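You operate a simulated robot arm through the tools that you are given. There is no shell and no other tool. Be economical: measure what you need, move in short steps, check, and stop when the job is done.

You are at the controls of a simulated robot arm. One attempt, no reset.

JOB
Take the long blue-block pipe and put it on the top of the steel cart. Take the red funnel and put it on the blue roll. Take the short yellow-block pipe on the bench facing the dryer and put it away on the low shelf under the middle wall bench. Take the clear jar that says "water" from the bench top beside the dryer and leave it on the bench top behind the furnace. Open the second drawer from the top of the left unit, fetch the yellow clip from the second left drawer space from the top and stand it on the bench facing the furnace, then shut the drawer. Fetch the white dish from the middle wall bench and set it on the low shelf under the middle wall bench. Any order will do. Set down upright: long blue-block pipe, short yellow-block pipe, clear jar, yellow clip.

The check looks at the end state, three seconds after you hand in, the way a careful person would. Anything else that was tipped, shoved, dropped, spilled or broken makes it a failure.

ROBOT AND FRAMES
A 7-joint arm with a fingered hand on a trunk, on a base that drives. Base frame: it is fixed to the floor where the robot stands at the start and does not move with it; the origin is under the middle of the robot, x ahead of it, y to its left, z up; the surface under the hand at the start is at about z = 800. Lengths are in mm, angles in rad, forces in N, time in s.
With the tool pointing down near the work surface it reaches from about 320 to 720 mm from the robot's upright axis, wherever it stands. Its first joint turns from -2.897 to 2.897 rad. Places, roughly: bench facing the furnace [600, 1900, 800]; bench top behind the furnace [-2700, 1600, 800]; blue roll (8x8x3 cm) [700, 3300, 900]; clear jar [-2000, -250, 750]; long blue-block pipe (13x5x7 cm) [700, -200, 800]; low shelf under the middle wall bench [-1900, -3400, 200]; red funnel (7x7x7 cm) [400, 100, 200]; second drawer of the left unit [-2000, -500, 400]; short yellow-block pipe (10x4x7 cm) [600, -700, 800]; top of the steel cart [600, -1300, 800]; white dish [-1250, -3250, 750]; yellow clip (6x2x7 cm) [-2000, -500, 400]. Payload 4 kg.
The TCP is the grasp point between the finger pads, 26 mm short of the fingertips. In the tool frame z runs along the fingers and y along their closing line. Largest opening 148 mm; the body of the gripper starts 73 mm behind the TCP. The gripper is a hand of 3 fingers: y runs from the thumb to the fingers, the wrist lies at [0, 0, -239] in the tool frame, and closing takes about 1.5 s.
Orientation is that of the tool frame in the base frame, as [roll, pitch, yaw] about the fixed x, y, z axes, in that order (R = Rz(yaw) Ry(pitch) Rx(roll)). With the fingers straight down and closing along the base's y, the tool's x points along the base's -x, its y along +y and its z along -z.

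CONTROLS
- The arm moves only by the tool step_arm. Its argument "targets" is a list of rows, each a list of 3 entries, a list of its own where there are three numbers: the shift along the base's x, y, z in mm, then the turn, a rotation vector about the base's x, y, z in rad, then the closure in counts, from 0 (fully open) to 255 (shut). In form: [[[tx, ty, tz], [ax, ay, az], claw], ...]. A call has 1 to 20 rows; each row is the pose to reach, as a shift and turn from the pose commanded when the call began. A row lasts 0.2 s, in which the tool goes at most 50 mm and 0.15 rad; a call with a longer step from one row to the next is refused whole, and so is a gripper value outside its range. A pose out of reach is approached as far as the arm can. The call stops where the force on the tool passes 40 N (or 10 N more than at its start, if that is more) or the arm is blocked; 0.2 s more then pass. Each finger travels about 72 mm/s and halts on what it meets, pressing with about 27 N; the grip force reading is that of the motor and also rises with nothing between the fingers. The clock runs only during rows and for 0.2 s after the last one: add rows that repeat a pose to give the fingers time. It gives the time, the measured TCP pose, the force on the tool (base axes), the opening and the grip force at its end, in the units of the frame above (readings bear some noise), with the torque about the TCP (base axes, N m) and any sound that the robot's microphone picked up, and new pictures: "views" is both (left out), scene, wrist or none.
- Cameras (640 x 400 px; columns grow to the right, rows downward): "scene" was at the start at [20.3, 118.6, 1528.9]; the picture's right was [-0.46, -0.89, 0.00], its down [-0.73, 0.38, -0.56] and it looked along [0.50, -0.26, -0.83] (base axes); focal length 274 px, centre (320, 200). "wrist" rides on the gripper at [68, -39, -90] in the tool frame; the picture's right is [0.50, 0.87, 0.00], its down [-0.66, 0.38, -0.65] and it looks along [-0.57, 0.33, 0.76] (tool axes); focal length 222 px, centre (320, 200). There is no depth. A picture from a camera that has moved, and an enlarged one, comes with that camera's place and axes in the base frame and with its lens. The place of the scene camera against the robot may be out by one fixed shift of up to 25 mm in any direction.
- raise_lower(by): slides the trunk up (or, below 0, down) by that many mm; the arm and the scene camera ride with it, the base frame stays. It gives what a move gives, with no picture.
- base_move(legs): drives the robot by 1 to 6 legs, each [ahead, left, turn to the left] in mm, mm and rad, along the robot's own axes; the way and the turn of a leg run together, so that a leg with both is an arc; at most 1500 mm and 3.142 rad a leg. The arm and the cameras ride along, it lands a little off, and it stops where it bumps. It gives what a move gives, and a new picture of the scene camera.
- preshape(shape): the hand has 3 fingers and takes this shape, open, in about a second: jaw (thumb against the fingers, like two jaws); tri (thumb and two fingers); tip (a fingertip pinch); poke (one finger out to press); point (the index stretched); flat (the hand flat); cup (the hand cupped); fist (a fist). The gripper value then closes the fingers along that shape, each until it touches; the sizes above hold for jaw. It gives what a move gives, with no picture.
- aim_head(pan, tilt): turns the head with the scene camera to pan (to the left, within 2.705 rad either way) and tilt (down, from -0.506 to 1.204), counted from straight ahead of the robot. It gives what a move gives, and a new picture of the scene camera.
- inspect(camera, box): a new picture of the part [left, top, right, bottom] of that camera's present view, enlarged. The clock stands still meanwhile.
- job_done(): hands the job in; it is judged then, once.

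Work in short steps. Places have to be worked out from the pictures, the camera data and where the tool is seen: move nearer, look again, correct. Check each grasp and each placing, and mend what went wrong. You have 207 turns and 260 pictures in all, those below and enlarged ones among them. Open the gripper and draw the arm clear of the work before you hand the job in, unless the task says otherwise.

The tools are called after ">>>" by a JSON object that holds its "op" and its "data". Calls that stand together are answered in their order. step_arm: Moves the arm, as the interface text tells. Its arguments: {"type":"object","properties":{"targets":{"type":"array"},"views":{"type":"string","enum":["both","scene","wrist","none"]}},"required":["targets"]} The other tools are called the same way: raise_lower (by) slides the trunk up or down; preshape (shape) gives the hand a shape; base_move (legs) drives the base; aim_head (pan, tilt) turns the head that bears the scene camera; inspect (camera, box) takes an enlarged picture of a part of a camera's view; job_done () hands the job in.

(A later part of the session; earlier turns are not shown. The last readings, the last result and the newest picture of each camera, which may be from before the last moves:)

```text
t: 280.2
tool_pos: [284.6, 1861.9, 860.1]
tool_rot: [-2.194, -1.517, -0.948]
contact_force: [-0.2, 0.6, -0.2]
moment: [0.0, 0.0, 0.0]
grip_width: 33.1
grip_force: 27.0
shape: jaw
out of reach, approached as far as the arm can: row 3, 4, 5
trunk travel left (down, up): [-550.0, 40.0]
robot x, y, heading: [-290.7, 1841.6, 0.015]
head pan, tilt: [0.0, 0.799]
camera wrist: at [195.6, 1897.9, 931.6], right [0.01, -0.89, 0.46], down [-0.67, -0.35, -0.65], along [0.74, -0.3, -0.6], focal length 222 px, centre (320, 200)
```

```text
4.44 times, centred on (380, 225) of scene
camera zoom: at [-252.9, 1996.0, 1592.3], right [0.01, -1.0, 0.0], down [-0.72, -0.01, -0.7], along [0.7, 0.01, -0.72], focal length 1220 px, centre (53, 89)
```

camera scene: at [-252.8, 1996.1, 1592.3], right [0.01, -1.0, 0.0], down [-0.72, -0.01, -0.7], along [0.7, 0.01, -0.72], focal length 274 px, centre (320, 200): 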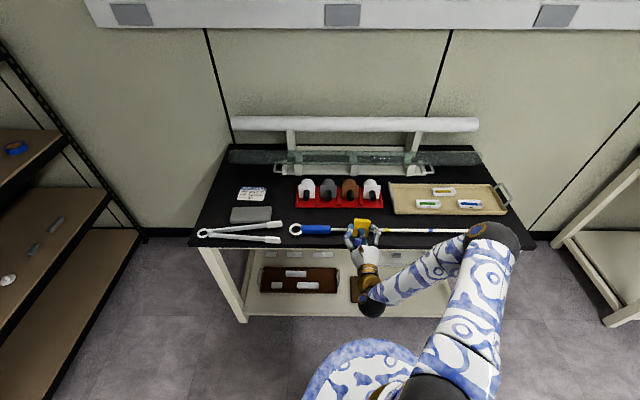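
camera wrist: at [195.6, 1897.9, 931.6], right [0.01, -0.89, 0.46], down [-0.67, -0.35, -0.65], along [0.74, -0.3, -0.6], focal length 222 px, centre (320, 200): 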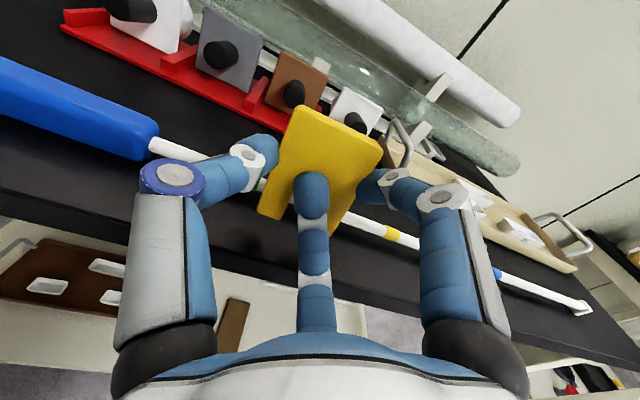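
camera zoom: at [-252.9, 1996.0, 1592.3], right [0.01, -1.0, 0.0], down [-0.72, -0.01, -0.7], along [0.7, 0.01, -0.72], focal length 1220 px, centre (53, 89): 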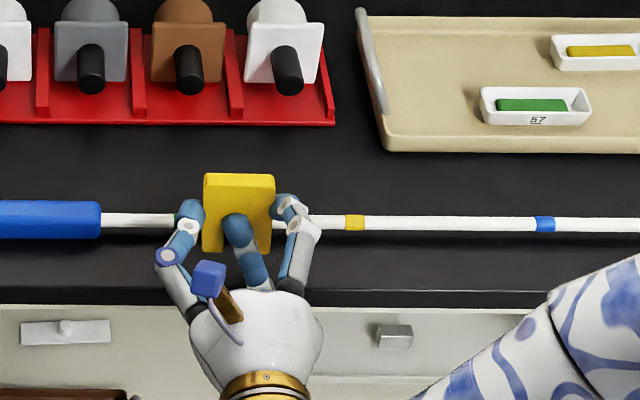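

Roll is good. The arm is at a joint limit for lowering, so use the trunk: -20.

>>> {"op": "raise_lower", "data": {"by": -18}}

>>> {"op": "inspect", "data": {"camera": "scene", "box": [320, 180, 440, 270]}}

```text
t: 280.9
tool_pos: [284.2, 1861.8, 841.5]
tool_rot: [-2.194, -1.516, -0.949]
contact_force: [-0.4, -0.4, -0.8]
moment: [0.02, -0.02, 0.03]
grip_width: 33.2
grip_force: 27.1
shape: jaw
trunk travel left (down, up): [-532.0, 58.0]
robot x, y, heading: [-285.7, 1846.1, 0.022]
head pan, tilt: [0.0, 0.799]
```

```text
4.44 times, centred on (380, 225) of scene
camera zoom: at [-253.0, 1996.0, 1574.3], right [0.01, -1.0, 0.0], down [-0.72, -0.01, -0.7], along [0.7, 0.01, -0.72], focal length 1220 px, centre (53, 89)
```

zoom: 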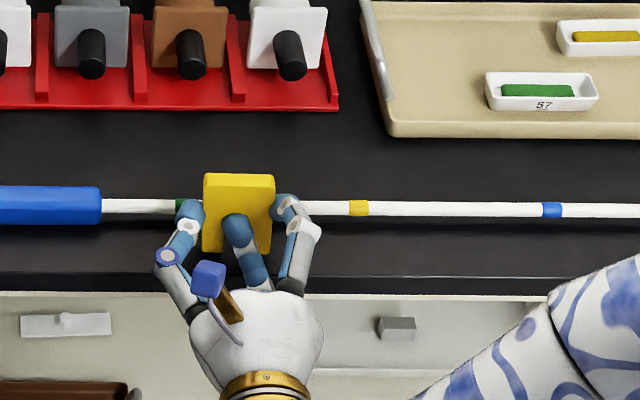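

>>> {"op": "raise_lower", "data": {"by": -4}}

>>> {"op": "raise_lower", "data": {"by": -3}}

```text
t: 281.4
tool_pos: [284.9, 1861.7, 837.5]
tool_rot: [-2.188, -1.516, -0.953]
contact_force: [-0.9, -0.5, 1.4]
moment: [0.05, 0.0, -0.02]
grip_width: 33.3
grip_force: 26.7
shape: jaw
trunk travel left (down, up): [-528.0, 62.0]
robot x, y, heading: [-287.4, 1846.0, 0.014]
head pan, tilt: [0.0, 0.799]
```

```text
t: 281.9
tool_pos: [283.6, 1863.6, 835.9]
tool_rot: [-2.127, -1.518, -1.014]
contact_force: [-1.5, -1.9, 13.8]
moment: [0.3, -0.28, -0.03]
grip_width: 33.2
grip_force: 26.6
shape: jaw
trunk travel left (down, up): [-525.0, 65.0]
robot x, y, heading: [-288.9, 1843.1, 0.016]
head pan, tilt: [0.0, 0.799]
```

Contact (14 N). Open slightly and look.

>>> {"op": "step_arm", "data": {"targets": [[[0, 0, 0], [0, 0, 0], 200], [[0, 0, 0], [0, 0, 0], 190], [[0, 0, 0], [0, 0, 0], 185]], "views": "wrist"}}

>>> {"op": "inspect", "data": {"camera": "scene", "box": [320, 180, 440, 270]}}

```text
t: 282.7
tool_pos: [282.3, 1865.0, 834.7]
tool_rot: [-2.158, -1.517, -0.98]
contact_force: [-9.8, 7.2, 17.6]
moment: [-0.03, 0.46, -0.19]
grip_width: 40.1
grip_force: 0.0
shape: jaw
trunk travel left (down, up): [-525.0, 65.0]
robot x, y, heading: [-289.8, 1844.9, 0.016]
head pan, tilt: [0.0, 0.799]
camera wrist: at [193.4, 1899.7, 907.9], right [0.02, -0.89, 0.46], down [-0.67, -0.35, -0.65], along [0.74, -0.3, -0.6], focal length 222 px, centre (320, 200)
```

wrist: 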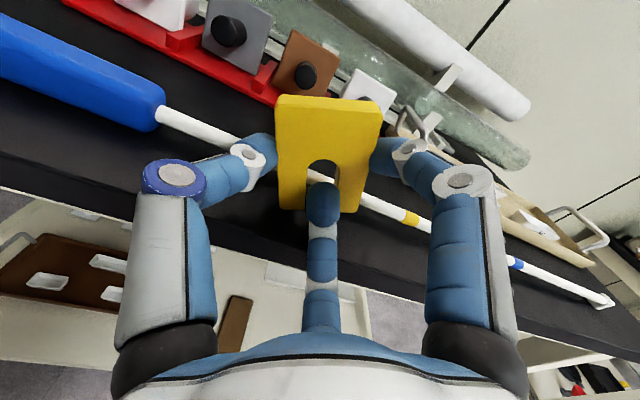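

```text
4.44 times, centred on (380, 225) of scene
camera zoom: at [-256.0, 1996.9, 1567.4], right [0.01, -1.0, 0.0], down [-0.72, -0.01, -0.7], along [0.7, 0.01, -0.72], focal length 1220 px, centre (53, 89)
```

zoom: 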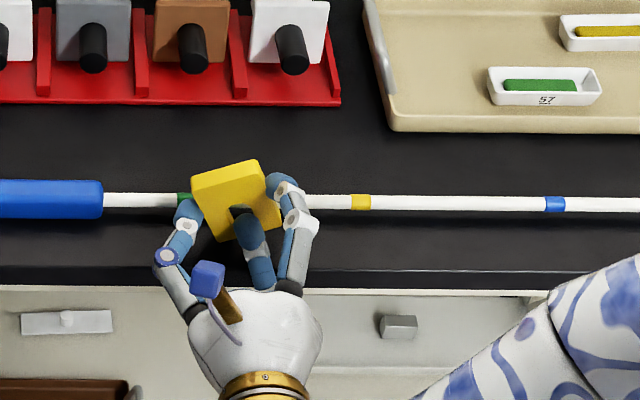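

Opening made the lower finger press the bench. Raise the trunk 5 mm to relieve and look.

>>> {"op": "raise_lower", "data": {"by": 5}}

>>> {"op": "inspect", "data": {"camera": "scene", "box": [330, 190, 410, 250]}}

>>> {"op": "inspect", "data": {"camera": "wrist", "box": [220, 60, 420, 260]}}

```text
t: 283.3
tool_pos: [283.6, 1862.1, 840.0]
tool_rot: [-2.181, -1.517, -0.959]
contact_force: [-8.3, 5.4, 12.3]
moment: [-0.05, 0.47, -0.2]
grip_width: 41.1
grip_force: 0.0
shape: jaw
trunk travel left (down, up): [-530.0, 60.0]
robot x, y, heading: [-286.7, 1840.8, 0.011]
head pan, tilt: [0.0, 0.799]
```

```text
6.67 times, centred on (370, 220) of scene
camera zoom: at [-255.2, 1996.6, 1572.3], right [0.01, -1.0, 0.0], down [-0.72, -0.01, -0.7], along [0.7, 0.01, -0.72], focal length 1830 px, centre (-13, 67)
```

zoom: 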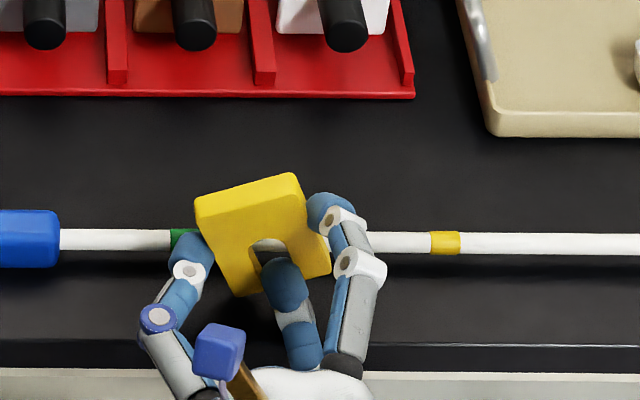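

```text
2.00 times, centred on (320, 160) of wrist
camera zoom: at [194.2, 1898.3, 912.3], right [0.01, -0.89, 0.46], down [-0.67, -0.35, -0.65], along [0.74, -0.3, -0.6], focal length 444 px, centre (320, 280)
```

zoom: 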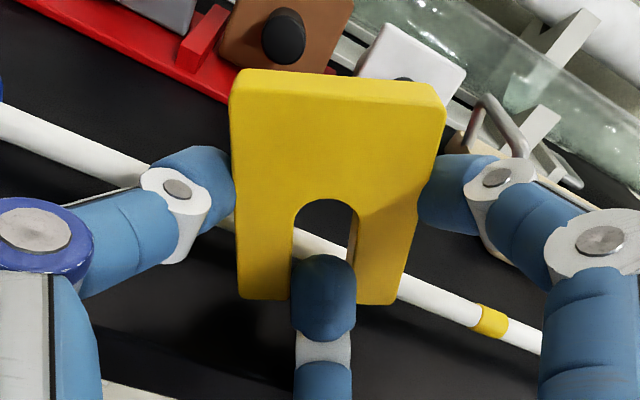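

The lower finger pushes the right prong as it opens. Raise 12 mm, re-close to lock the clip, then I'll release with a compensating up/left motion.

>>> {"op": "raise_lower", "data": {"by": 12}}

>>> {"op": "step_arm", "data": {"targets": [[[0, 0, 0], [0, 0, 0], 210], [[0, 0, 0], [0, 0, 0], 235], [[0, 0, 0], [0, 0, 0], 255], [[0, 0, 0], [0, 0, 0], 255], [[0, 0, 0], [0, 0, 0], 255]], "views": "wrist"}}

>>> {"op": "inspect", "data": {"camera": "scene", "box": [330, 190, 410, 250]}}

```text
t: 283.9
tool_pos: [284.1, 1861.4, 851.6]
tool_rot: [-2.221, -1.517, -0.924]
contact_force: [-0.6, 0.7, 1.0]
moment: [-0.03, -0.01, 0.01]
grip_width: 32.9
grip_force: 26.9
shape: jaw
trunk travel left (down, up): [-542.0, 48.0]
robot x, y, heading: [-287.1, 1844.7, 0.01]
head pan, tilt: [0.0, 0.799]
```

```text
t: 285.1
tool_pos: [285.1, 1862.5, 851.3]
tool_rot: [-2.195, -1.516, -0.947]
contact_force: [-1.0, 0.1, 0.3]
moment: [0.03, 0.01, 0.0]
grip_width: 31.1
grip_force: 27.6
shape: jaw
trunk travel left (down, up): [-542.0, 48.0]
robot x, y, heading: [-288.8, 1841.8, 0.011]
head pan, tilt: [0.0, 0.799]
camera wrist: at [195.5, 1898.0, 923.6], right [0.01, -0.89, 0.46], down [-0.68, -0.35, -0.65], along [0.74, -0.3, -0.6], focal length 222 px, centre (320, 200)
```

wrist: 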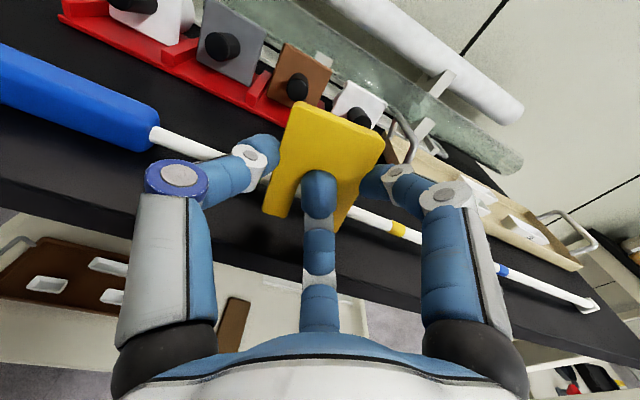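

```text
6.67 times, centred on (370, 220) of scene
camera zoom: at [-253.0, 1996.1, 1584.3], right [0.01, -1.0, 0.0], down [-0.72, -0.01, -0.7], along [0.7, 0.01, -0.72], focal length 1830 px, centre (-13, 67)
```

zoom: 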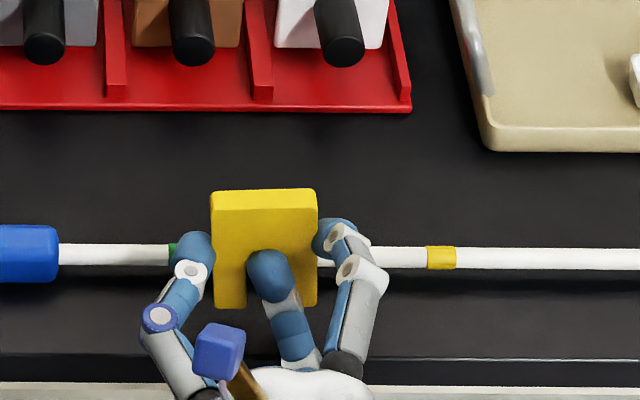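

Clip is locked and upright again. Lower the trunk 13.5 to light contact.

>>> {"op": "raise_lower", "data": {"by": -13.5}}

```text
t: 285.7
tool_pos: [284.0, 1863.1, 837.6]
tool_rot: [-2.193, -1.517, -0.949]
contact_force: [0.0, 0.8, -0.6]
moment: [-0.02, -0.03, -0.02]
grip_width: 31.0
grip_force: 27.4
shape: jaw
trunk travel left (down, up): [-528.0, 62.0]
robot x, y, heading: [-291.8, 1837.7, 0.017]
head pan, tilt: [0.0, 0.799]
```

>>> {"op": "raise_lower", "data": {"by": -1.5}}

```text
t: 286.2
tool_pos: [284.5, 1862.4, 836.3]
tool_rot: [-2.194, -1.516, -0.947]
contact_force: [-0.2, 0.8, -0.9]
moment: [0.02, -0.01, 0.03]
grip_width: 31.5
grip_force: 26.8
shape: jaw
trunk travel left (down, up): [-527.0, 63.0]
robot x, y, heading: [-290.2, 1847.2, 0.014]
head pan, tilt: [0.0, 0.799]
```

>>> {"op": "raise_lower", "data": {"by": -2}}

```text
t: 286.7
tool_pos: [284.3, 1861.5, 835.0]
tool_rot: [-2.152, -1.517, -0.991]
contact_force: [-0.3, -1.3, 8.6]
moment: [0.16, -0.19, -0.02]
grip_width: 31.3
grip_force: 26.6
shape: jaw
trunk travel left (down, up): [-525.0, 65.0]
robot x, y, heading: [-290.4, 1842.3, 0.011]
head pan, tilt: [0.0, 0.799]
```

Contact 8.6 N. Release while moving up and slightly left.

>>> {"op": "step_arm", "data": {"targets": [[[0, 1, 2], [0, 0, 0], 198], [[0, 2, 4], [0, 0, 0], 192], [[0, 3, 6], [0, 0, 0], 186], [[0, 3, 8], [0, 0, 0], 180]], "views": "wrist"}}

>>> {"op": "inspect", "data": {"camera": "scene", "box": [330, 190, 410, 250]}}

```text
t: 287.7
tool_pos: [283.7, 1865.8, 842.0]
tool_rot: [-2.178, -1.517, -0.963]
contact_force: [-5.5, 4.9, 11.4]
moment: [-0.04, 0.32, -0.14]
grip_width: 43.2
grip_force: 0.1
shape: jaw
trunk travel left (down, up): [-525.0, 65.0]
robot x, y, heading: [-291.0, 1841.5, 0.017]
head pan, tilt: [0.0, 0.799]
camera wrist: at [195.1, 1901.4, 915.3], right [0.01, -0.89, 0.46], down [-0.67, -0.35, -0.65], along [0.74, -0.3, -0.6], focal length 222 px, centre (320, 200)
```

wrist: 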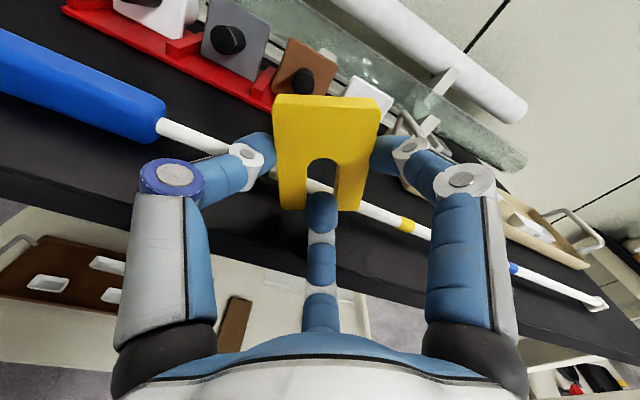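

```text
6.67 times, centred on (370, 220) of scene
camera zoom: at [-254.7, 1996.6, 1567.3], right [0.01, -1.0, 0.0], down [-0.72, -0.01, -0.7], along [0.7, 0.01, -0.72], focal length 1830 px, centre (-13, 67)
```

zoom: 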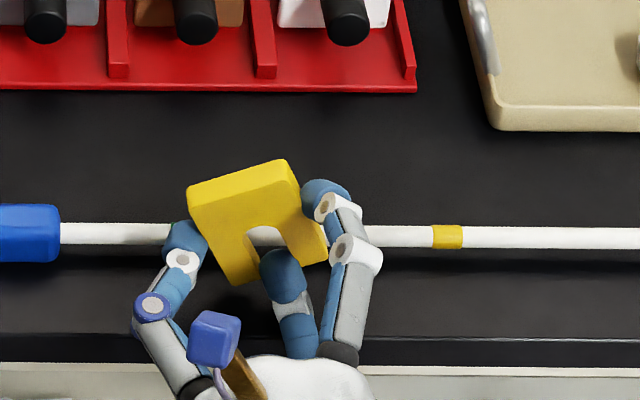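

Still wedged, rolled ~15° relative to the hand. Roll the hand +0.27 about x (slightly raised) so the loosely held clip comes upright.

>>> {"op": "step_arm", "data": {"targets": [[[0, 0, 4], [0.07, 0, 0], 180], [[0, 0, 8], [0.14, 0, 0], 180], [[0, 0, 10], [0.21, 0, 0], 180], [[0, 0, 10], [0.27, 0, 0], 180]], "views": "wrist"}}

>>> {"op": "inspect", "data": {"camera": "scene", "box": [330, 190, 410, 250]}}

```text
t: 288.7
tool_pos: [284.3, 1864.8, 852.5]
tool_rot: [-1.668, -1.252, -1.472]
contact_force: [-1.7, -1.9, 5.7]
moment: [-0.2, 0.15, -0.01]
grip_width: 45.2
grip_force: 0.0
shape: jaw
trunk travel left (down, up): [-525.0, 65.0]
robot x, y, heading: [-286.9, 1843.5, 0.014]
head pan, tilt: [0.0, 0.799]
camera wrist: at [195.4, 1879.7, 931.5], right [0.01, -0.98, 0.21], down [-0.67, -0.16, -0.72], along [0.74, -0.13, -0.66], focal length 222 px, centre (320, 200)
```

wrist: 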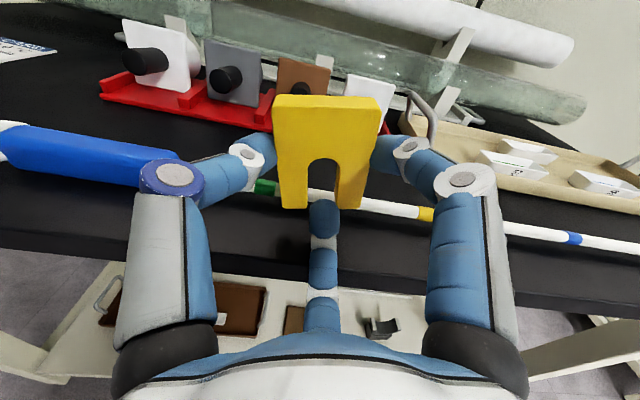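

```text
6.67 times, centred on (370, 220) of scene
camera zoom: at [-253.7, 1995.7, 1567.4], right [0.01, -1.0, 0.0], down [-0.72, -0.01, -0.7], along [0.7, 0.01, -0.72], focal length 1830 px, centre (-13, 67)
```

zoom: 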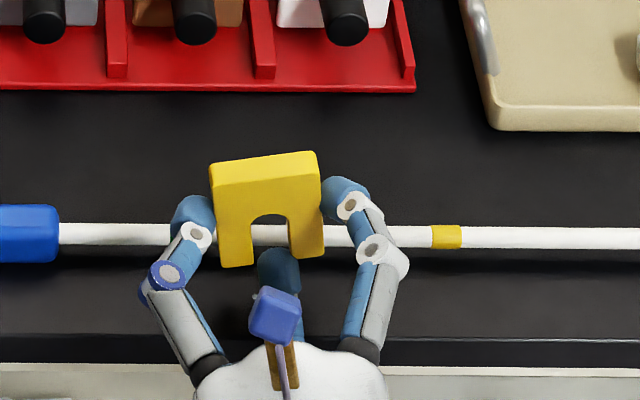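

Nearly upright. Roll a further 0.08 and open a little more.

>>> {"op": "step_arm", "data": {"targets": [[[0, 0, 1], [0.05, 0, 0], 178], [[0, 0, 3], [0.09, 0, 0], 174], [[0, 0, 5], [0.09, 0, 0], 170]], "views": "wrist"}}

>>> {"op": "inspect", "data": {"camera": "scene", "box": [330, 190, 410, 250]}}

```text
t: 289.5
tool_pos: [285.9, 1864.9, 856.5]
tool_rot: [-1.648, -1.162, -1.489]
contact_force: [-1.4, -2.0, 3.1]
moment: [-0.08, 0.08, 0.01]
grip_width: 50.6
grip_force: 0.0
shape: jaw
trunk travel left (down, up): [-525.0, 65.0]
robot x, y, heading: [-288.5, 1843.8, 0.015]
head pan, tilt: [0.0, 0.799]
camera wrist: at [196.3, 1873.5, 937.5], right [0.01, -0.99, 0.12], down [-0.68, -0.1, -0.73], along [0.74, -0.07, -0.67], focal length 222 px, centre (320, 200)
```

wrist: 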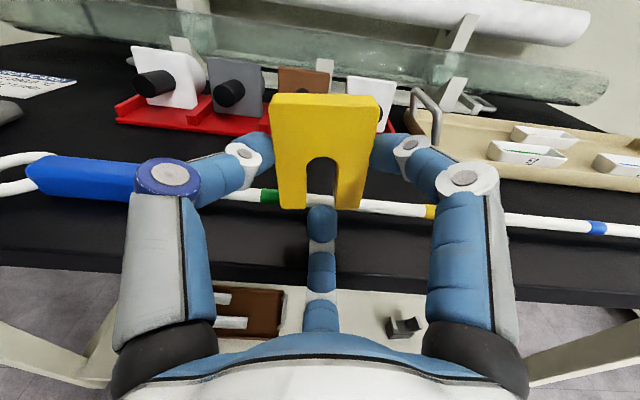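

```text
6.67 times, centred on (370, 220) of scene
camera zoom: at [-253.4, 1995.9, 1567.3], right [0.01, -1.0, 0.0], down [-0.72, -0.01, -0.7], along [0.7, 0.01, -0.72], focal length 1830 px, centre (-13, 67)
```

zoom: 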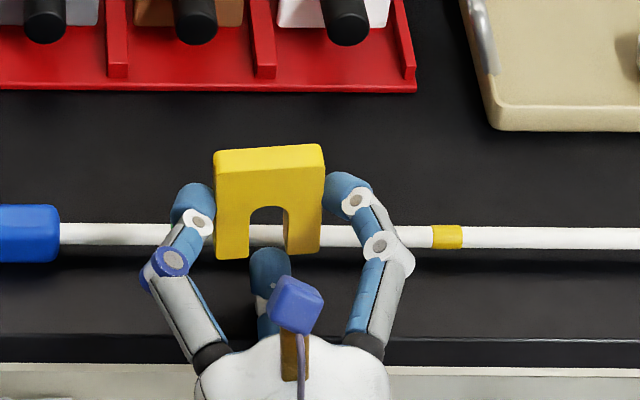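

Both cameras say the prong bottoms hang ~36 mm above the bench, held by the side fingers. Test lowering by 12 with the trunk.

>>> {"op": "raise_lower", "data": {"by": -10}}

>>> {"op": "inspect", "data": {"camera": "scene", "box": [330, 190, 410, 250]}}

```text
t: 290.1
tool_pos: [283.2, 1866.0, 848.5]
tool_rot: [-1.639, -1.164, -1.496]
contact_force: [-13.6, -1.0, 16.6]
moment: [-0.15, 0.8, -0.1]
grip_width: 48.2
grip_force: 0.1
shape: jaw
trunk travel left (down, up): [-515.0, 75.0]
robot x, y, heading: [-290.2, 1841.7, 0.017]
head pan, tilt: [0.0, 0.799]
```

```text
6.67 times, centred on (370, 220) of scene
camera zoom: at [-256.2, 1995.9, 1557.5], right [0.01, -1.0, 0.0], down [-0.72, -0.01, -0.7], along [0.7, 0.01, -0.72], focal length 1830 px, centre (-13, 67)
```

zoom: 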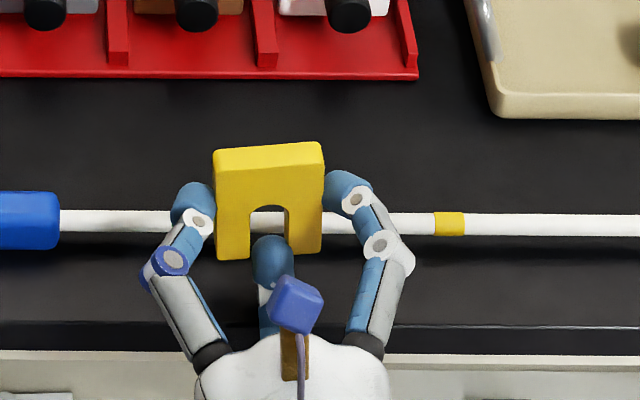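

The lower finger now reaches the bench before the prongs. Go back: raise, undo the roll, and re-lock the clip.

>>> {"op": "raise_lower", "data": {"by": 18}}

>>> {"op": "step_arm", "data": {"targets": [[[0, 0, 0], [0, 0, 0], 200], [[0, 0, 0], [0, 0, 0], 225], [[0, 0, 0], [-0.09, 0, 0], 255], [[0, 0, 0], [-0.18, 0, 0], 255], [[0, 0, 0], [-0.27, 0, 0], 255], [[0, 0, 0], [-0.36, 0, 0], 255]], "views": "wrist"}}

>>> {"op": "inspect", "data": {"camera": "scene", "box": [330, 190, 410, 250]}}

```text
t: 290.7
tool_pos: [286.0, 1864.6, 864.8]
tool_rot: [-1.649, -1.165, -1.487]
contact_force: [0.3, 0.6, 0.1]
moment: [-0.01, 0.0, 0.01]
grip_width: 42.8
grip_force: 0.0
shape: jaw
trunk travel left (down, up): [-533.0, 57.0]
robot x, y, heading: [-291.6, 1850.2, 0.014]
head pan, tilt: [0.0, 0.799]
```

```text
t: 292.1
tool_pos: [284.9, 1864.6, 864.8]
tool_rot: [-2.213, -1.516, -0.929]
contact_force: [-1.0, -0.5, 0.0]
moment: [0.0, 0.0, 0.02]
grip_width: 34.2
grip_force: 27.3
shape: jaw
trunk travel left (down, up): [-533.0, 57.0]
robot x, y, heading: [-290.2, 1841.8, 0.017]
head pan, tilt: [0.0, 0.799]
camera wrist: at [196.8, 1900.6, 937.0], right [0.01, -0.89, 0.46], down [-0.68, -0.35, -0.65], along [0.74, -0.3, -0.6], focal length 222 px, centre (320, 200)
```

wrist: 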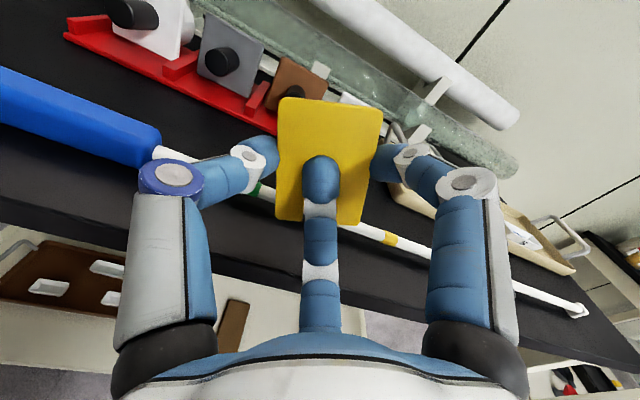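

```text
6.67 times, centred on (370, 220) of scene
camera zoom: at [-253.0, 1996.0, 1575.3], right [0.01, -1.0, 0.0], down [-0.72, -0.01, -0.7], along [0.7, 0.01, -0.72], focal length 1830 px, centre (-13, 67)
```

zoom: 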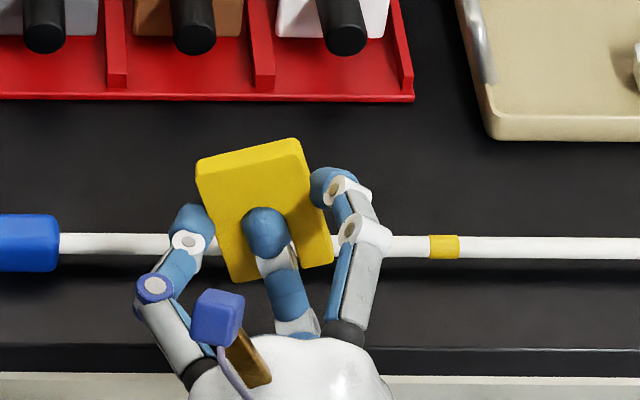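

Now the clip is symmetric in the grip (finger centred in the notch). Roll +0.26 to make it upright; then the lower finger opens nearly straight down.

>>> {"op": "step_arm", "data": {"targets": [[[0, 0, 0], [0.09, 0, 0], 255], [[0, 0, 0], [0.18, 0, 0], 255], [[0, 0, 0], [0.26, 0, 0], 255], [[0, 0, 0], [0.26, 0, 0], 255]], "views": "none"}}

>>> {"op": "inspect", "data": {"camera": "scene", "box": [330, 190, 410, 250]}}

```text
t: 293.1
tool_pos: [285.8, 1864.9, 864.4]
tool_rot: [-1.673, -1.264, -1.467]
contact_force: [0.1, -0.9, -0.4]
moment: [0.02, 0.0, 0.02]
grip_width: 34.4
grip_force: 26.5
shape: jaw
trunk travel left (down, up): [-533.0, 57.0]
robot x, y, heading: [-287.8, 1842.8, 0.013]
head pan, tilt: [0.0, 0.799]
```

```text
6.67 times, centred on (370, 220) of scene
camera zoom: at [-253.0, 1996.0, 1575.3], right [0.01, -1.0, 0.0], down [-0.72, -0.01, -0.7], along [0.7, 0.01, -0.72], focal length 1830 px, centre (-13, 67)
```

zoom: 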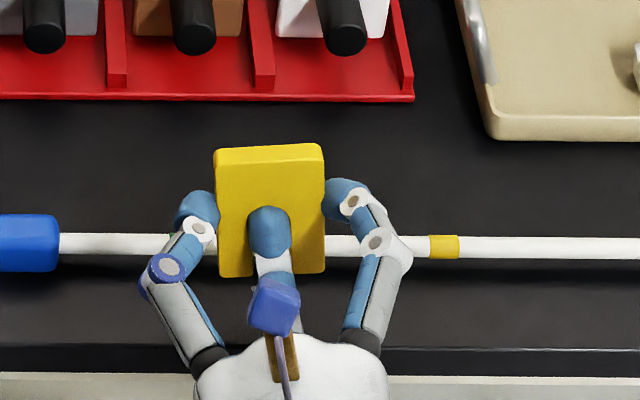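

Upright. Lower the trunk 27, then fine steps to contact.

>>> {"op": "raise_lower", "data": {"by": -24}}

>>> {"op": "raise_lower", "data": {"by": -4}}

>>> {"op": "inspect", "data": {"camera": "scene", "box": [330, 190, 410, 250]}}

```text
t: 293.8
tool_pos: [284.0, 1865.8, 840.2]
tool_rot: [-1.676, -1.266, -1.466]
contact_force: [0.4, 0.3, -1.0]
moment: [0.0, 0.01, 0.02]
grip_width: 34.0
grip_force: 27.2
shape: jaw
trunk travel left (down, up): [-509.0, 81.0]
robot x, y, heading: [-286.2, 1845.6, 0.014]
head pan, tilt: [0.0, 0.799]
```

```text
t: 294.4
tool_pos: [285.9, 1864.9, 836.0]
tool_rot: [-1.672, -1.264, -1.464]
contact_force: [0.3, -0.7, 0.8]
moment: [0.03, 0.0, 0.03]
grip_width: 34.2
grip_force: 27.1
shape: jaw
trunk travel left (down, up): [-505.0, 85.0]
robot x, y, heading: [-289.5, 1840.9, 0.016]
head pan, tilt: [0.0, 0.799]
```

```text
6.67 times, centred on (370, 220) of scene
camera zoom: at [-253.0, 1996.0, 1547.3], right [0.01, -1.0, 0.0], down [-0.72, -0.01, -0.7], along [0.7, 0.01, -0.72], focal length 1830 px, centre (-13, 67)
```

zoom: 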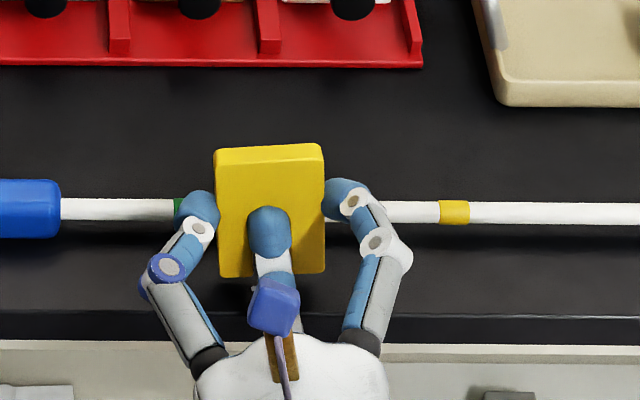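

>>> {"op": "raise_lower", "data": {"by": -2}}

>>> {"op": "raise_lower", "data": {"by": -2}}

```text
t: 294.9
tool_pos: [286.1, 1865.0, 834.9]
tool_rot: [-1.673, -1.265, -1.464]
contact_force: [0.7, 0.0, 0.0]
moment: [0.0, -0.02, -0.02]
grip_width: 34.4
grip_force: 26.9
shape: jaw
trunk travel left (down, up): [-503.0, 87.0]
robot x, y, heading: [-286.0, 1844.3, 0.021]
head pan, tilt: [0.0, 0.799]
```

```text
t: 295.4
tool_pos: [286.4, 1864.7, 833.3]
tool_rot: [-1.675, -1.265, -1.465]
contact_force: [-0.3, -0.1, -0.4]
moment: [-0.02, 0.0, -0.03]
grip_width: 34.1
grip_force: 27.1
shape: jaw
trunk travel left (down, up): [-501.0, 89.0]
robot x, y, heading: [-290.4, 1848.7, 0.011]
head pan, tilt: [0.0, 0.799]
```

>>> {"op": "raise_lower", "data": {"by": -3}}

>>> {"op": "raise_lower", "data": {"by": -2}}

```text
t: 295.9
tool_pos: [285.2, 1865.5, 829.7]
tool_rot: [-1.672, -1.266, -1.464]
contact_force: [-0.1, 0.3, -0.4]
moment: [-0.03, 0.0, -0.01]
grip_width: 34.3
grip_force: 26.9
shape: jaw
trunk travel left (down, up): [-498.0, 92.0]
robot x, y, heading: [-288.1, 1843.0, 0.012]
head pan, tilt: [0.0, 0.799]
```

```text
t: 296.4
tool_pos: [285.0, 1865.3, 828.9]
tool_rot: [-1.67, -1.267, -1.468]
contact_force: [0.6, -1.0, 1.4]
moment: [0.02, -0.06, -0.04]
grip_width: 34.4
grip_force: 27.0
shape: jaw
trunk travel left (down, up): [-496.0, 94.0]
robot x, y, heading: [-289.5, 1842.4, 0.014]
head pan, tilt: [0.0, 0.799]
```

>>> {"op": "raise_lower", "data": {"by": -1.5}}

>>> {"op": "inspect", "data": {"camera": "wrist", "box": [220, 60, 420, 260]}}

```text
t: 296.9
tool_pos: [285.7, 1865.8, 827.9]
tool_rot: [-1.666, -1.265, -1.473]
contact_force: [0.7, -1.6, 9.0]
moment: [0.18, -0.14, -0.03]
grip_width: 34.2
grip_force: 27.4
shape: jaw
trunk travel left (down, up): [-494.0, 95.0]
robot x, y, heading: [-285.9, 1845.6, 0.019]
head pan, tilt: [0.0, 0.799]
```

```text
2.00 times, centred on (320, 160) of wrist
camera zoom: at [196.2, 1880.5, 906.4], right [0.01, -0.98, 0.22], down [-0.67, -0.17, -0.72], along [0.74, -0.14, -0.66], focal length 444 px, centre (320, 280)
```

zoom: 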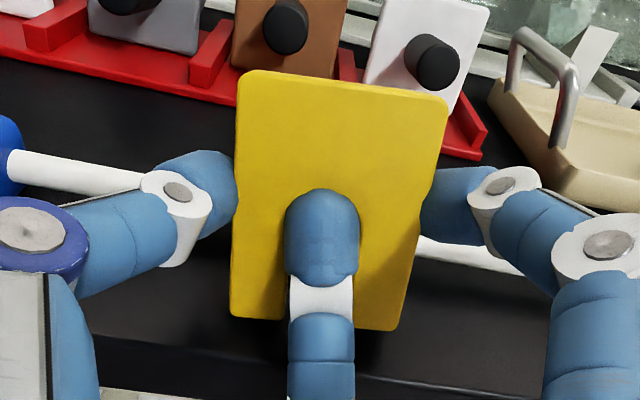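

Contact 9 N, finger centred in the notch. Release with up/left compensation.

>>> {"op": "step_arm", "data": {"targets": [[[0, 0.5, 1], [0, 0, 0], 193], [[0, 1, 3], [0, 0, 0], 188], [[-1, 2, 6], [0, 0, 0], 182], [[-1, 3, 9], [0, 0, 0], 176]], "views": "wrist"}}

>>> {"op": "inspect", "data": {"camera": "scene", "box": [330, 190, 410, 250]}}

```text
t: 297.9
tool_pos: [282.5, 1869.8, 835.9]
tool_rot: [-1.665, -1.265, -1.471]
contact_force: [-19.0, 0.1, 21.3]
moment: [-0.21, 0.78, -0.13]
grip_width: 43.4
grip_force: 0.0
shape: jaw
trunk travel left (down, up): [-494.0, 95.0]
robot x, y, heading: [-290.4, 1844.4, 0.012]
head pan, tilt: [0.0, 0.799]
camera wrist: at [192.7, 1884.5, 915.2], right [0.01, -0.98, 0.22], down [-0.67, -0.17, -0.72], along [0.74, -0.14, -0.66], focal length 222 px, centre (320, 200)
```

wrist: 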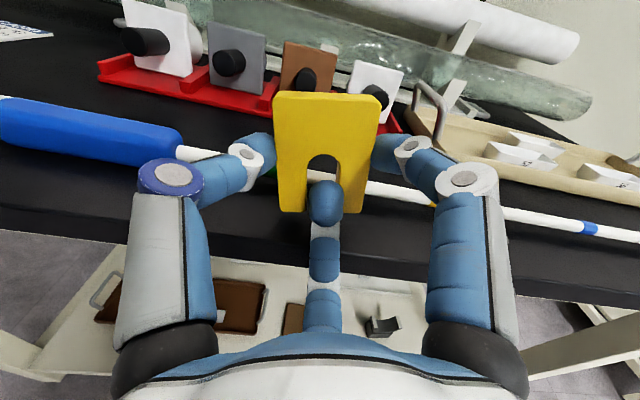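

```text
6.67 times, centred on (370, 220) of scene
camera zoom: at [-257.2, 1996.0, 1536.9], right [0.01, -1.0, 0.0], down [-0.71, -0.01, -0.7], along [0.7, 0.01, -0.71], focal length 1830 px, centre (-13, 67)
```

zoom: 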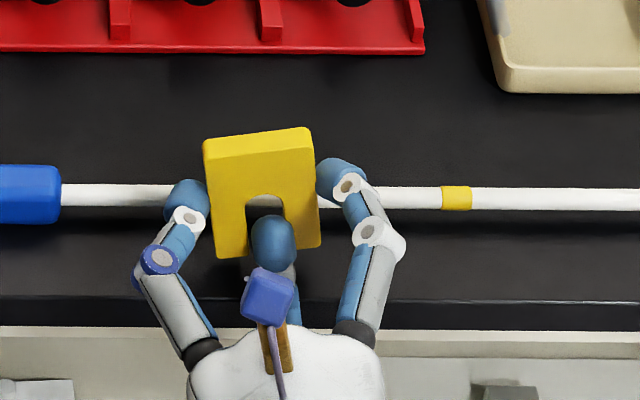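

The lower finger is pushing on the bench. Rise 8 mm more and back 5 mm, without opening further.

>>> {"op": "step_arm", "data": {"targets": [[[-2, 0, 3], [0, 0, 0], 176], [[-4, 0, 6], [0, 0, 0], 176], [[-5, 0, 9], [0, 0, 0], 176]], "views": "wrist"}}

>>> {"op": "inspect", "data": {"camera": "scene", "box": [330, 190, 410, 250]}}

```text
t: 298.8
tool_pos: [279.3, 1867.6, 845.4]
tool_rot: [-1.673, -1.266, -1.464]
contact_force: [-1.6, 0.5, 9.9]
moment: [-0.06, 0.12, 0.0]
grip_width: 46.3
grip_force: 0.0
shape: jaw
trunk travel left (down, up): [-494.0, 95.0]
robot x, y, heading: [-289.8, 1843.3, 0.017]
head pan, tilt: [0.0, 0.799]
camera wrist: at [190.1, 1883.4, 924.3], right [0.01, -0.98, 0.22], down [-0.68, -0.17, -0.72], along [0.74, -0.14, -0.66], focal length 222 px, centre (320, 200)
```

wrist: 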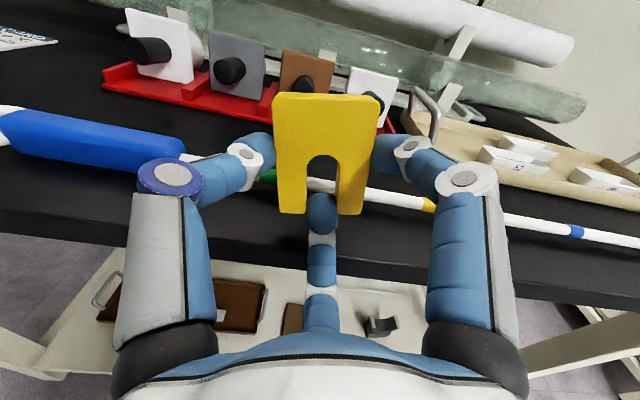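

```text
6.67 times, centred on (370, 220) of scene
camera zoom: at [-254.0, 1996.1, 1536.7], right [0.01, -1.0, 0.0], down [-0.72, -0.01, -0.7], along [0.7, 0.01, -0.72], focal length 1830 px, centre (-13, 67)
```

zoom: 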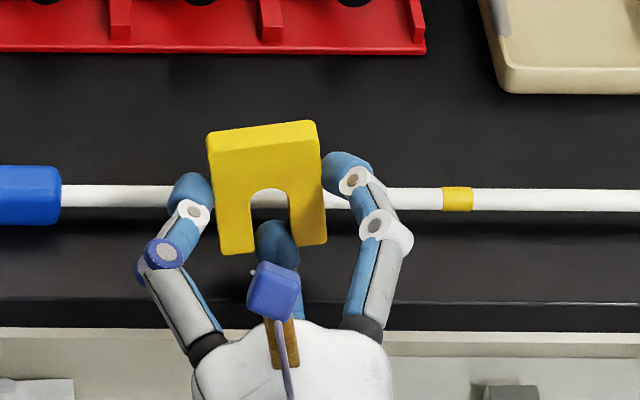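

The side fingers wedge the clip while the third finger blocks from below, so I need a regrasp with no finger under it: thumb on the closed end, two fingers low on the sides. Re-lock, raise, pitch back to vertical.

>>> {"op": "raise_lower", "data": {"by": 90}}

>>> {"op": "step_arm", "data": {"targets": [[[0, 0, 10], [0, 0, 0], 215], [[0, 0, 20], [0, 0, 0], 255], [[0, 0, 30], [0, 0.1, 0], 255], [[0, 0, 40], [0, 0.24, 0], 255], [[0, 0, 50], [0, 0.38, 0], 255], [[0, 0, 60], [0, 0.52, 0], 255], [[0, 0, 60], [0, 0.66, 0], 255], [[0, 0, 60], [0, 0.8, 0], 255], [[0, 0, 60], [0, 0.94, 0], 255], [[0, 0, 60], [0, 1.08, 0], 255], [[0, 0, 60], [0, 1.22, 0], 255], [[0, 0, 60], [0, 1.36, 0], 255], [[0, 0, 60], [0, 1.5, 0], 255], [[0, 0, 60], [0, 1.54, 0], 255]], "views": "none"}}

>>> {"op": "base_move", "data": {"legs": [[0, 300, 0], [165, 0, -0.01]]}}

>>> {"op": "inspect", "data": {"camera": "wrist", "box": [0, 0, 640, 400]}}

```text
t: 300.0
tool_pos: [278.4, 1868.1, 934.6]
tool_rot: [-1.673, -1.266, -1.463]
contact_force: [-0.7, -0.7, -0.2]
moment: [0.02, -0.03, 0.0]
grip_width: 33.8
grip_force: 27.2
shape: jaw
trunk travel left (down, up): [-584.0, 5.0]
robot x, y, heading: [-286.3, 1845.4, 0.015]
head pan, tilt: [0.0, 0.799]
```

```text
t: 303.0
tool_pos: [279.6, 1867.8, 994.0]
tool_rot: [-3.135, 0.005, -0.304]
contact_force: [-0.2, 0.3, 0.5]
moment: [0.0, -0.01, 0.03]
grip_width: 32.8
grip_force: 27.5
shape: jaw
trunk travel left (down, up): [-584.0, 5.0]
robot x, y, heading: [-285.9, 1841.3, 0.016]
head pan, tilt: [0.0, 0.799]
```

```text
t: 306.1
tool_pos: [440.4, 2162.3, 993.0]
tool_rot: [-3.135, 0.003, -0.309]
contact_force: [0.1, 0.5, -1.2]
moment: [0.01, 0.01, -0.02]
grip_width: 32.4
grip_force: 27.0
shape: jaw
trunk travel left (down, up): [-584.0, 5.0]
robot x, y, heading: [-127.9, 2140.1, 0.008]
head pan, tilt: [0.0, 0.799]
camera scene: at [-91.2, 2293.5, 1626.8], right [0.01, -1.0, 0.0], down [-0.72, -0.01, -0.7], along [0.7, 0.01, -0.72], focal length 274 px, centre (320, 200)
```

scene: 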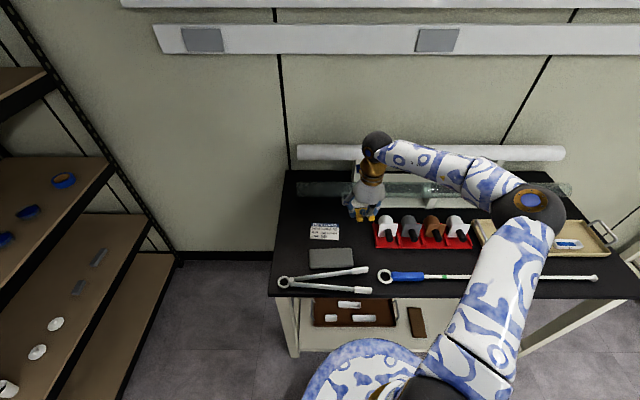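

```text
1.00 times, centred on (320, 200) of wrist (not enlarged: the box is as wide or as high as the picture)
camera zoom: at [515.3, 2178.2, 1084.9], right [0.21, -0.98, -0.01], down [-0.74, -0.17, 0.65], along [-0.64, -0.13, -0.76], focal length 222 px, centre (320, 200)
```

zoom: 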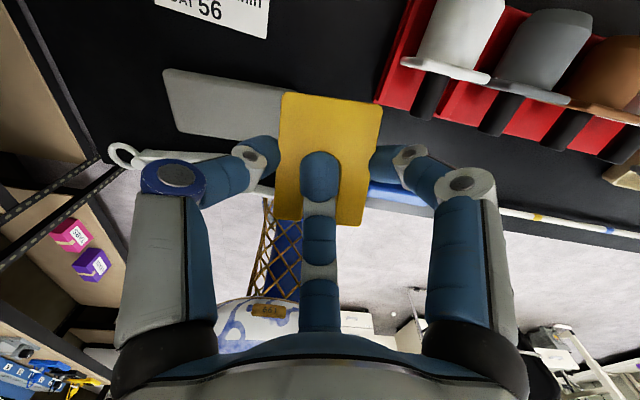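

Prongs point toward me. Lay the clip down in the free patch at (495,2160).

>>> {"op": "step_arm", "data": {"targets": [[[25, 0, -35], [0, 0, 0], 255], [[45, -1, -75], [0, 0, 0], 255], [[54, -2, -115], [0, 0, 0], 255], [[54, -2, -145], [0, 0, 0], 255], [[54, -2, -152], [0, 0, 0], 255], [[54, -2, -157], [0, 0, 0], 255], [[54, -2, -161], [0, 0, 0], 255]], "views": "none"}}

```text
t: 307.7
tool_pos: [493.5, 2160.0, 835.8]
tool_rot: [-3.131, 0.002, -0.308]
contact_force: [-3.3, -1.7, 8.0]
moment: [0.11, -0.23, 0.04]
grip_width: 32.6
grip_force: 26.9
shape: jaw
trunk travel left (down, up): [-584.0, 5.0]
robot x, y, heading: [-132.3, 2139.2, 0.008]
head pan, tilt: [0.0, 0.799]
```

Contact. Open, rise, and yaw -1.26 for the new grasp.

>>> {"op": "step_arm", "data": {"targets": [[[0, 0, 0], [0, 0, 0], 190], [[0, 0, 0], [0, 0, 0], 150], [[0, 0, 0], [0, 0, 0], 125], [[0, 0, 0], [0, 0, 0], 125], [[0, 0, 35], [0, 0, 0], 125], [[0, 0, 75], [0, 0, 0], 110], [[0, 0, 95], [0, 0, -0.1], 110], [[0, 0, 95], [0, 0, -0.24], 110], [[0, 0, 95], [0, 0, -0.38], 110], [[0, 0, 95], [0, 0, -0.52], 110], [[0, 0, 95], [0, 0, -0.66], 110], [[0, 0, 95], [0, 0, -0.8], 110], [[0, 0, 95], [0, 0, -0.94], 110], [[0, 0, 95], [0, 0, -1.08], 110], [[0, 0, 95], [0, 0, -1.22], 110], [[0, 0, 95], [0, 0, -1.26], 110]], "views": "wrist"}}

>>> {"op": "inspect", "data": {"camera": "wrist", "box": [200, 40, 440, 240]}}

```text
t: 311.1
tool_pos: [492.8, 2161.5, 928.5]
tool_rot: [-3.134, 0.001, -1.57]
contact_force: [-0.2, 0.6, 1.5]
moment: [0.0, 0.0, -0.03]
grip_width: 83.7
grip_force: 0.0
shape: jaw
trunk travel left (down, up): [-584.0, 5.0]
robot x, y, heading: [-130.2, 2137.4, 0.016]
head pan, tilt: [0.0, 0.799]
camera wrist: at [530.6, 2092.0, 1019.3], right [-0.87, -0.5, -0.01], down [-0.38, 0.65, 0.65], along [-0.32, 0.57, -0.76], focal length 222 px, centre (320, 200)
```

wrist: 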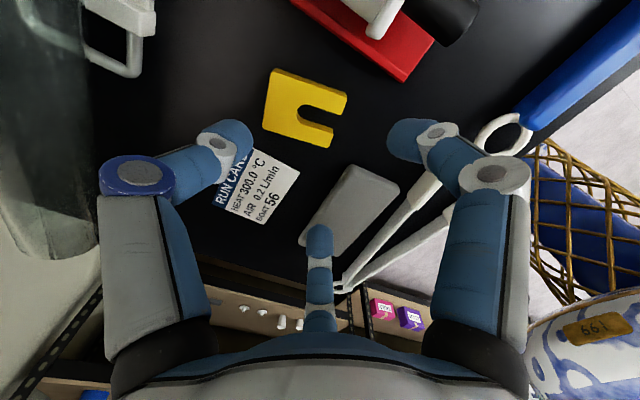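

```text
2.00 times, centred on (320, 140) of wrist
camera zoom: at [530.6, 2092.0, 1019.3], right [-0.87, -0.5, -0.01], down [-0.38, 0.65, 0.65], along [-0.32, 0.57, -0.76], focal length 444 px, centre (320, 320)
```

zoom: 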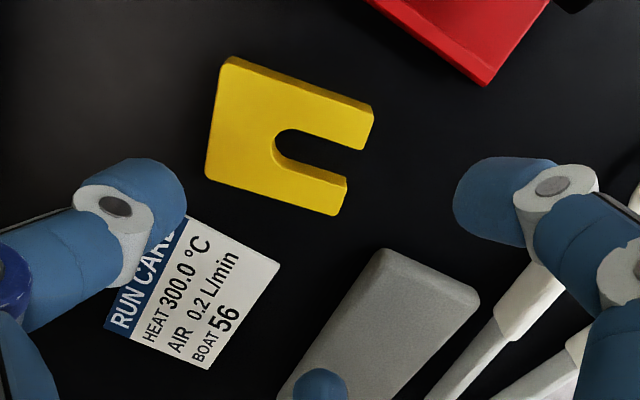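

Clip: base mid (540,2168), prong mid (480,2152), i.e. 15° off. Adjust yaw +0.26, move +20 x, descend to 831 and close gradually.

>>> {"op": "step_arm", "data": {"targets": [[[10, 1, 0], [0, 0, 0.13], 122], [[20, 1, 0], [0, 0, 0.26], 122], [[20, 1, -40], [0, 0, 0.26], 122], [[20, 1, -75], [0, 0, 0.26], 122], [[20, 1, -90], [0, 0, 0.26], 122], [[20, 1, -97], [0, 0, 0.26], 122], [[20, 1, -97], [0, 0, 0.26], 150], [[20, 1, -97], [0, 0, 0.26], 175], [[20, 1, -97], [0, 0, 0.26], 200], [[20, 1, -97], [0, 0, 0.26], 230], [[20, 1, -97], [0, 0, 0.26], 255], [[20, 1, -97], [0, 0, 0.26], 255]], "views": "wrist"}}

```text
t: 313.7
tool_pos: [512.7, 2163.1, 833.0]
tool_rot: [-3.134, 0.003, -1.309]
contact_force: [0.5, -0.2, -0.2]
moment: [-0.01, 0.01, 0.02]
grip_width: 53.0
grip_force: 27.1
shape: jaw
trunk travel left (down, up): [-584.0, 5.0]
robot x, y, heading: [-126.6, 2141.3, 0.009]
head pan, tilt: [0.0, 0.799]
camera wrist: at [566.7, 2106.6, 922.9], right [-0.71, -0.71, -0.01], down [-0.54, 0.53, 0.65], along [-0.46, 0.47, -0.76], focal length 222 px, centre (320, 200)
```

wrist: 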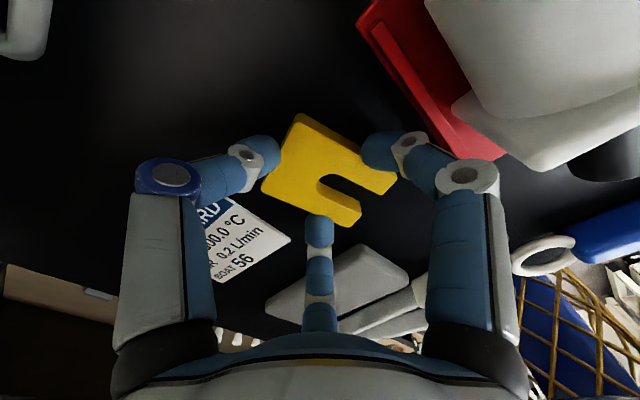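

Clean grasp: thumb on the closed end, fingers on both prong sides. Lift and yaw -0.284 so prongs point to me.

>>> {"op": "step_arm", "data": {"targets": [[[0, 0, 10], [0, 0, 0], 255], [[0, 0, 35], [0, 0, 0], 255], [[0, 0, 75], [0, 0, 0], 255], [[-20, 0, 115], [0, 0, -0.1], 255], [[-50, 0, 145], [0, 0, -0.2], 255], [[-75, 0, 165], [0, 0, -0.284], 255]], "views": "none"}}

>>> {"op": "base_move", "data": {"legs": [[-165, 0, 0], [0, -300, -0.01]]}}

>>> {"op": "step_arm", "data": {"targets": [[[0, 0, 0], [0, -0.14, 0], 255], [[0, 0, 0], [0, -0.28, 0], 255], [[0, 0, 0], [0, -0.42, 0], 255], [[0, 0, 0], [0, -0.56, 0], 255], [[0, 0, 0], [0, -0.7, 0], 255], [[0, 0, 0], [0, -0.84, 0], 255], [[0, 0, 0], [0, -0.98, 0], 255], [[0, 0, 0], [0, -1.12, 0], 255], [[0, 0, 0], [0, -1.26, 0], 255], [[0, 0, 0], [0, -1.4, 0], 255], [[0, 0, 0], [0, -1.53, 0], 255]], "views": "both"}}

>>> {"op": "inspect", "data": {"camera": "scene", "box": [320, 160, 440, 250]}}

```text
t: 315.1
tool_pos: [438.7, 2160.7, 995.0]
tool_rot: [-3.135, 0.001, -1.594]
contact_force: [0.1, -0.2, -0.6]
moment: [0.02, 0.02, 0.01]
grip_width: 53.1
grip_force: 26.7
shape: jaw
trunk travel left (down, up): [-584.0, 5.0]
robot x, y, heading: [-128.4, 2139.7, 0.009]
head pan, tilt: [0.0, 0.799]
```

```text
t: 318.2
tool_pos: [274.3, 1844.1, 995.3]
tool_rot: [-3.135, 0.001, -1.61]
contact_force: [0.2, -0.6, -0.6]
moment: [0.01, 0.01, 0.02]
grip_width: 53.2
grip_force: 26.8
shape: jaw
trunk travel left (down, up): [-584.0, 5.0]
robot x, y, heading: [-293.3, 1833.2, -0.009]
head pan, tilt: [0.0, 0.799]
camera scene: at [-255.7, 1984.9, 1626.9], right [-0.01, -1.0, 0.0], down [-0.72, 0.01, -0.7], along [0.7, 0.0, -0.72], focal length 274 px, centre (320, 200)
```

scene: 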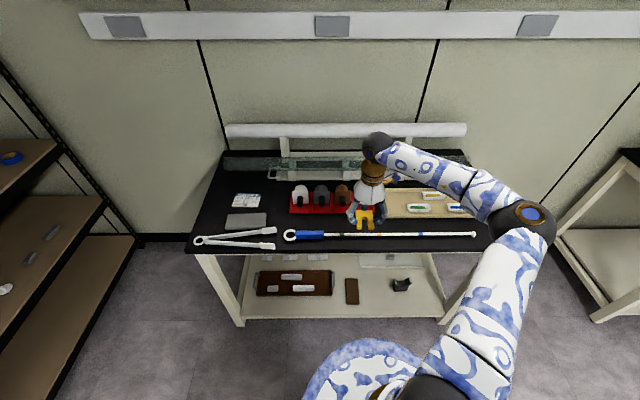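

```text
t: 320.6
tool_pos: [272.2, 1843.9, 995.7]
tool_rot: [-1.603, 0.037, -1.567]
contact_force: [-0.3, -0.4, -0.7]
moment: [-0.02, 0.0, -0.02]
grip_width: 52.5
grip_force: 27.2
shape: jaw
trunk travel left (down, up): [-584.0, 5.0]
robot x, y, heading: [-295.0, 1833.1, -0.008]
head pan, tilt: [0.0, 0.799]
camera scene: at [-255.6, 1985.6, 1626.8], right [-0.01, -1.0, 0.0], down [-0.72, 0.01, -0.7], along [0.7, -0.01, -0.72], focal length 274 px, centre (320, 200)
camera wrist: at [183.8, 1774.6, 1034.5], right [-0.03, -0.47, -0.88], down [-0.67, 0.67, -0.33], along [0.75, 0.58, -0.33], focal length 222 px, centre (320, 200)
```

scene: 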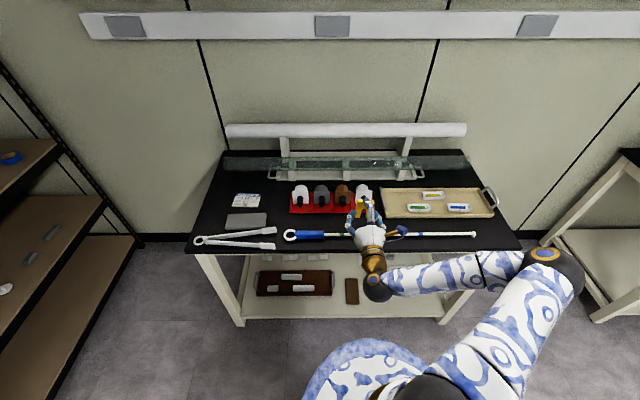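
wrist: 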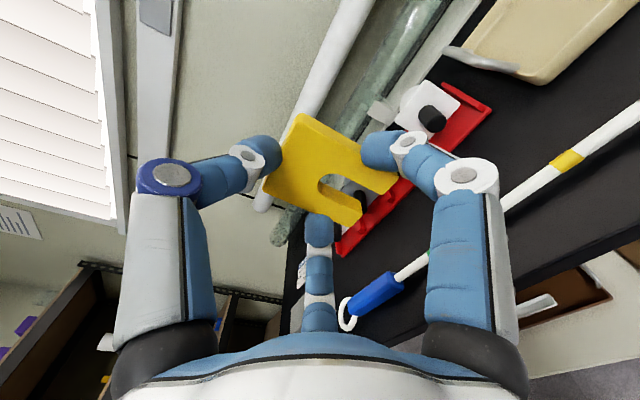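

```text
4.44 times, centred on (380, 205) of scene
camera zoom: at [-255.6, 1985.6, 1626.8], right [-0.01, -1.0, 0.0], down [-0.72, 0.01, -0.7], along [0.7, -0.01, -0.72], focal length 1220 px, centre (53, 178)
```

zoom: 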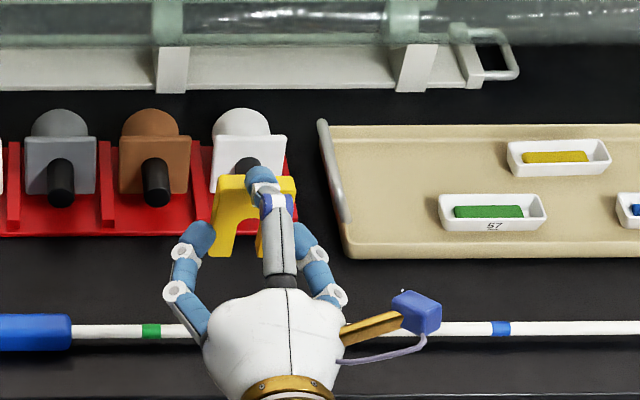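

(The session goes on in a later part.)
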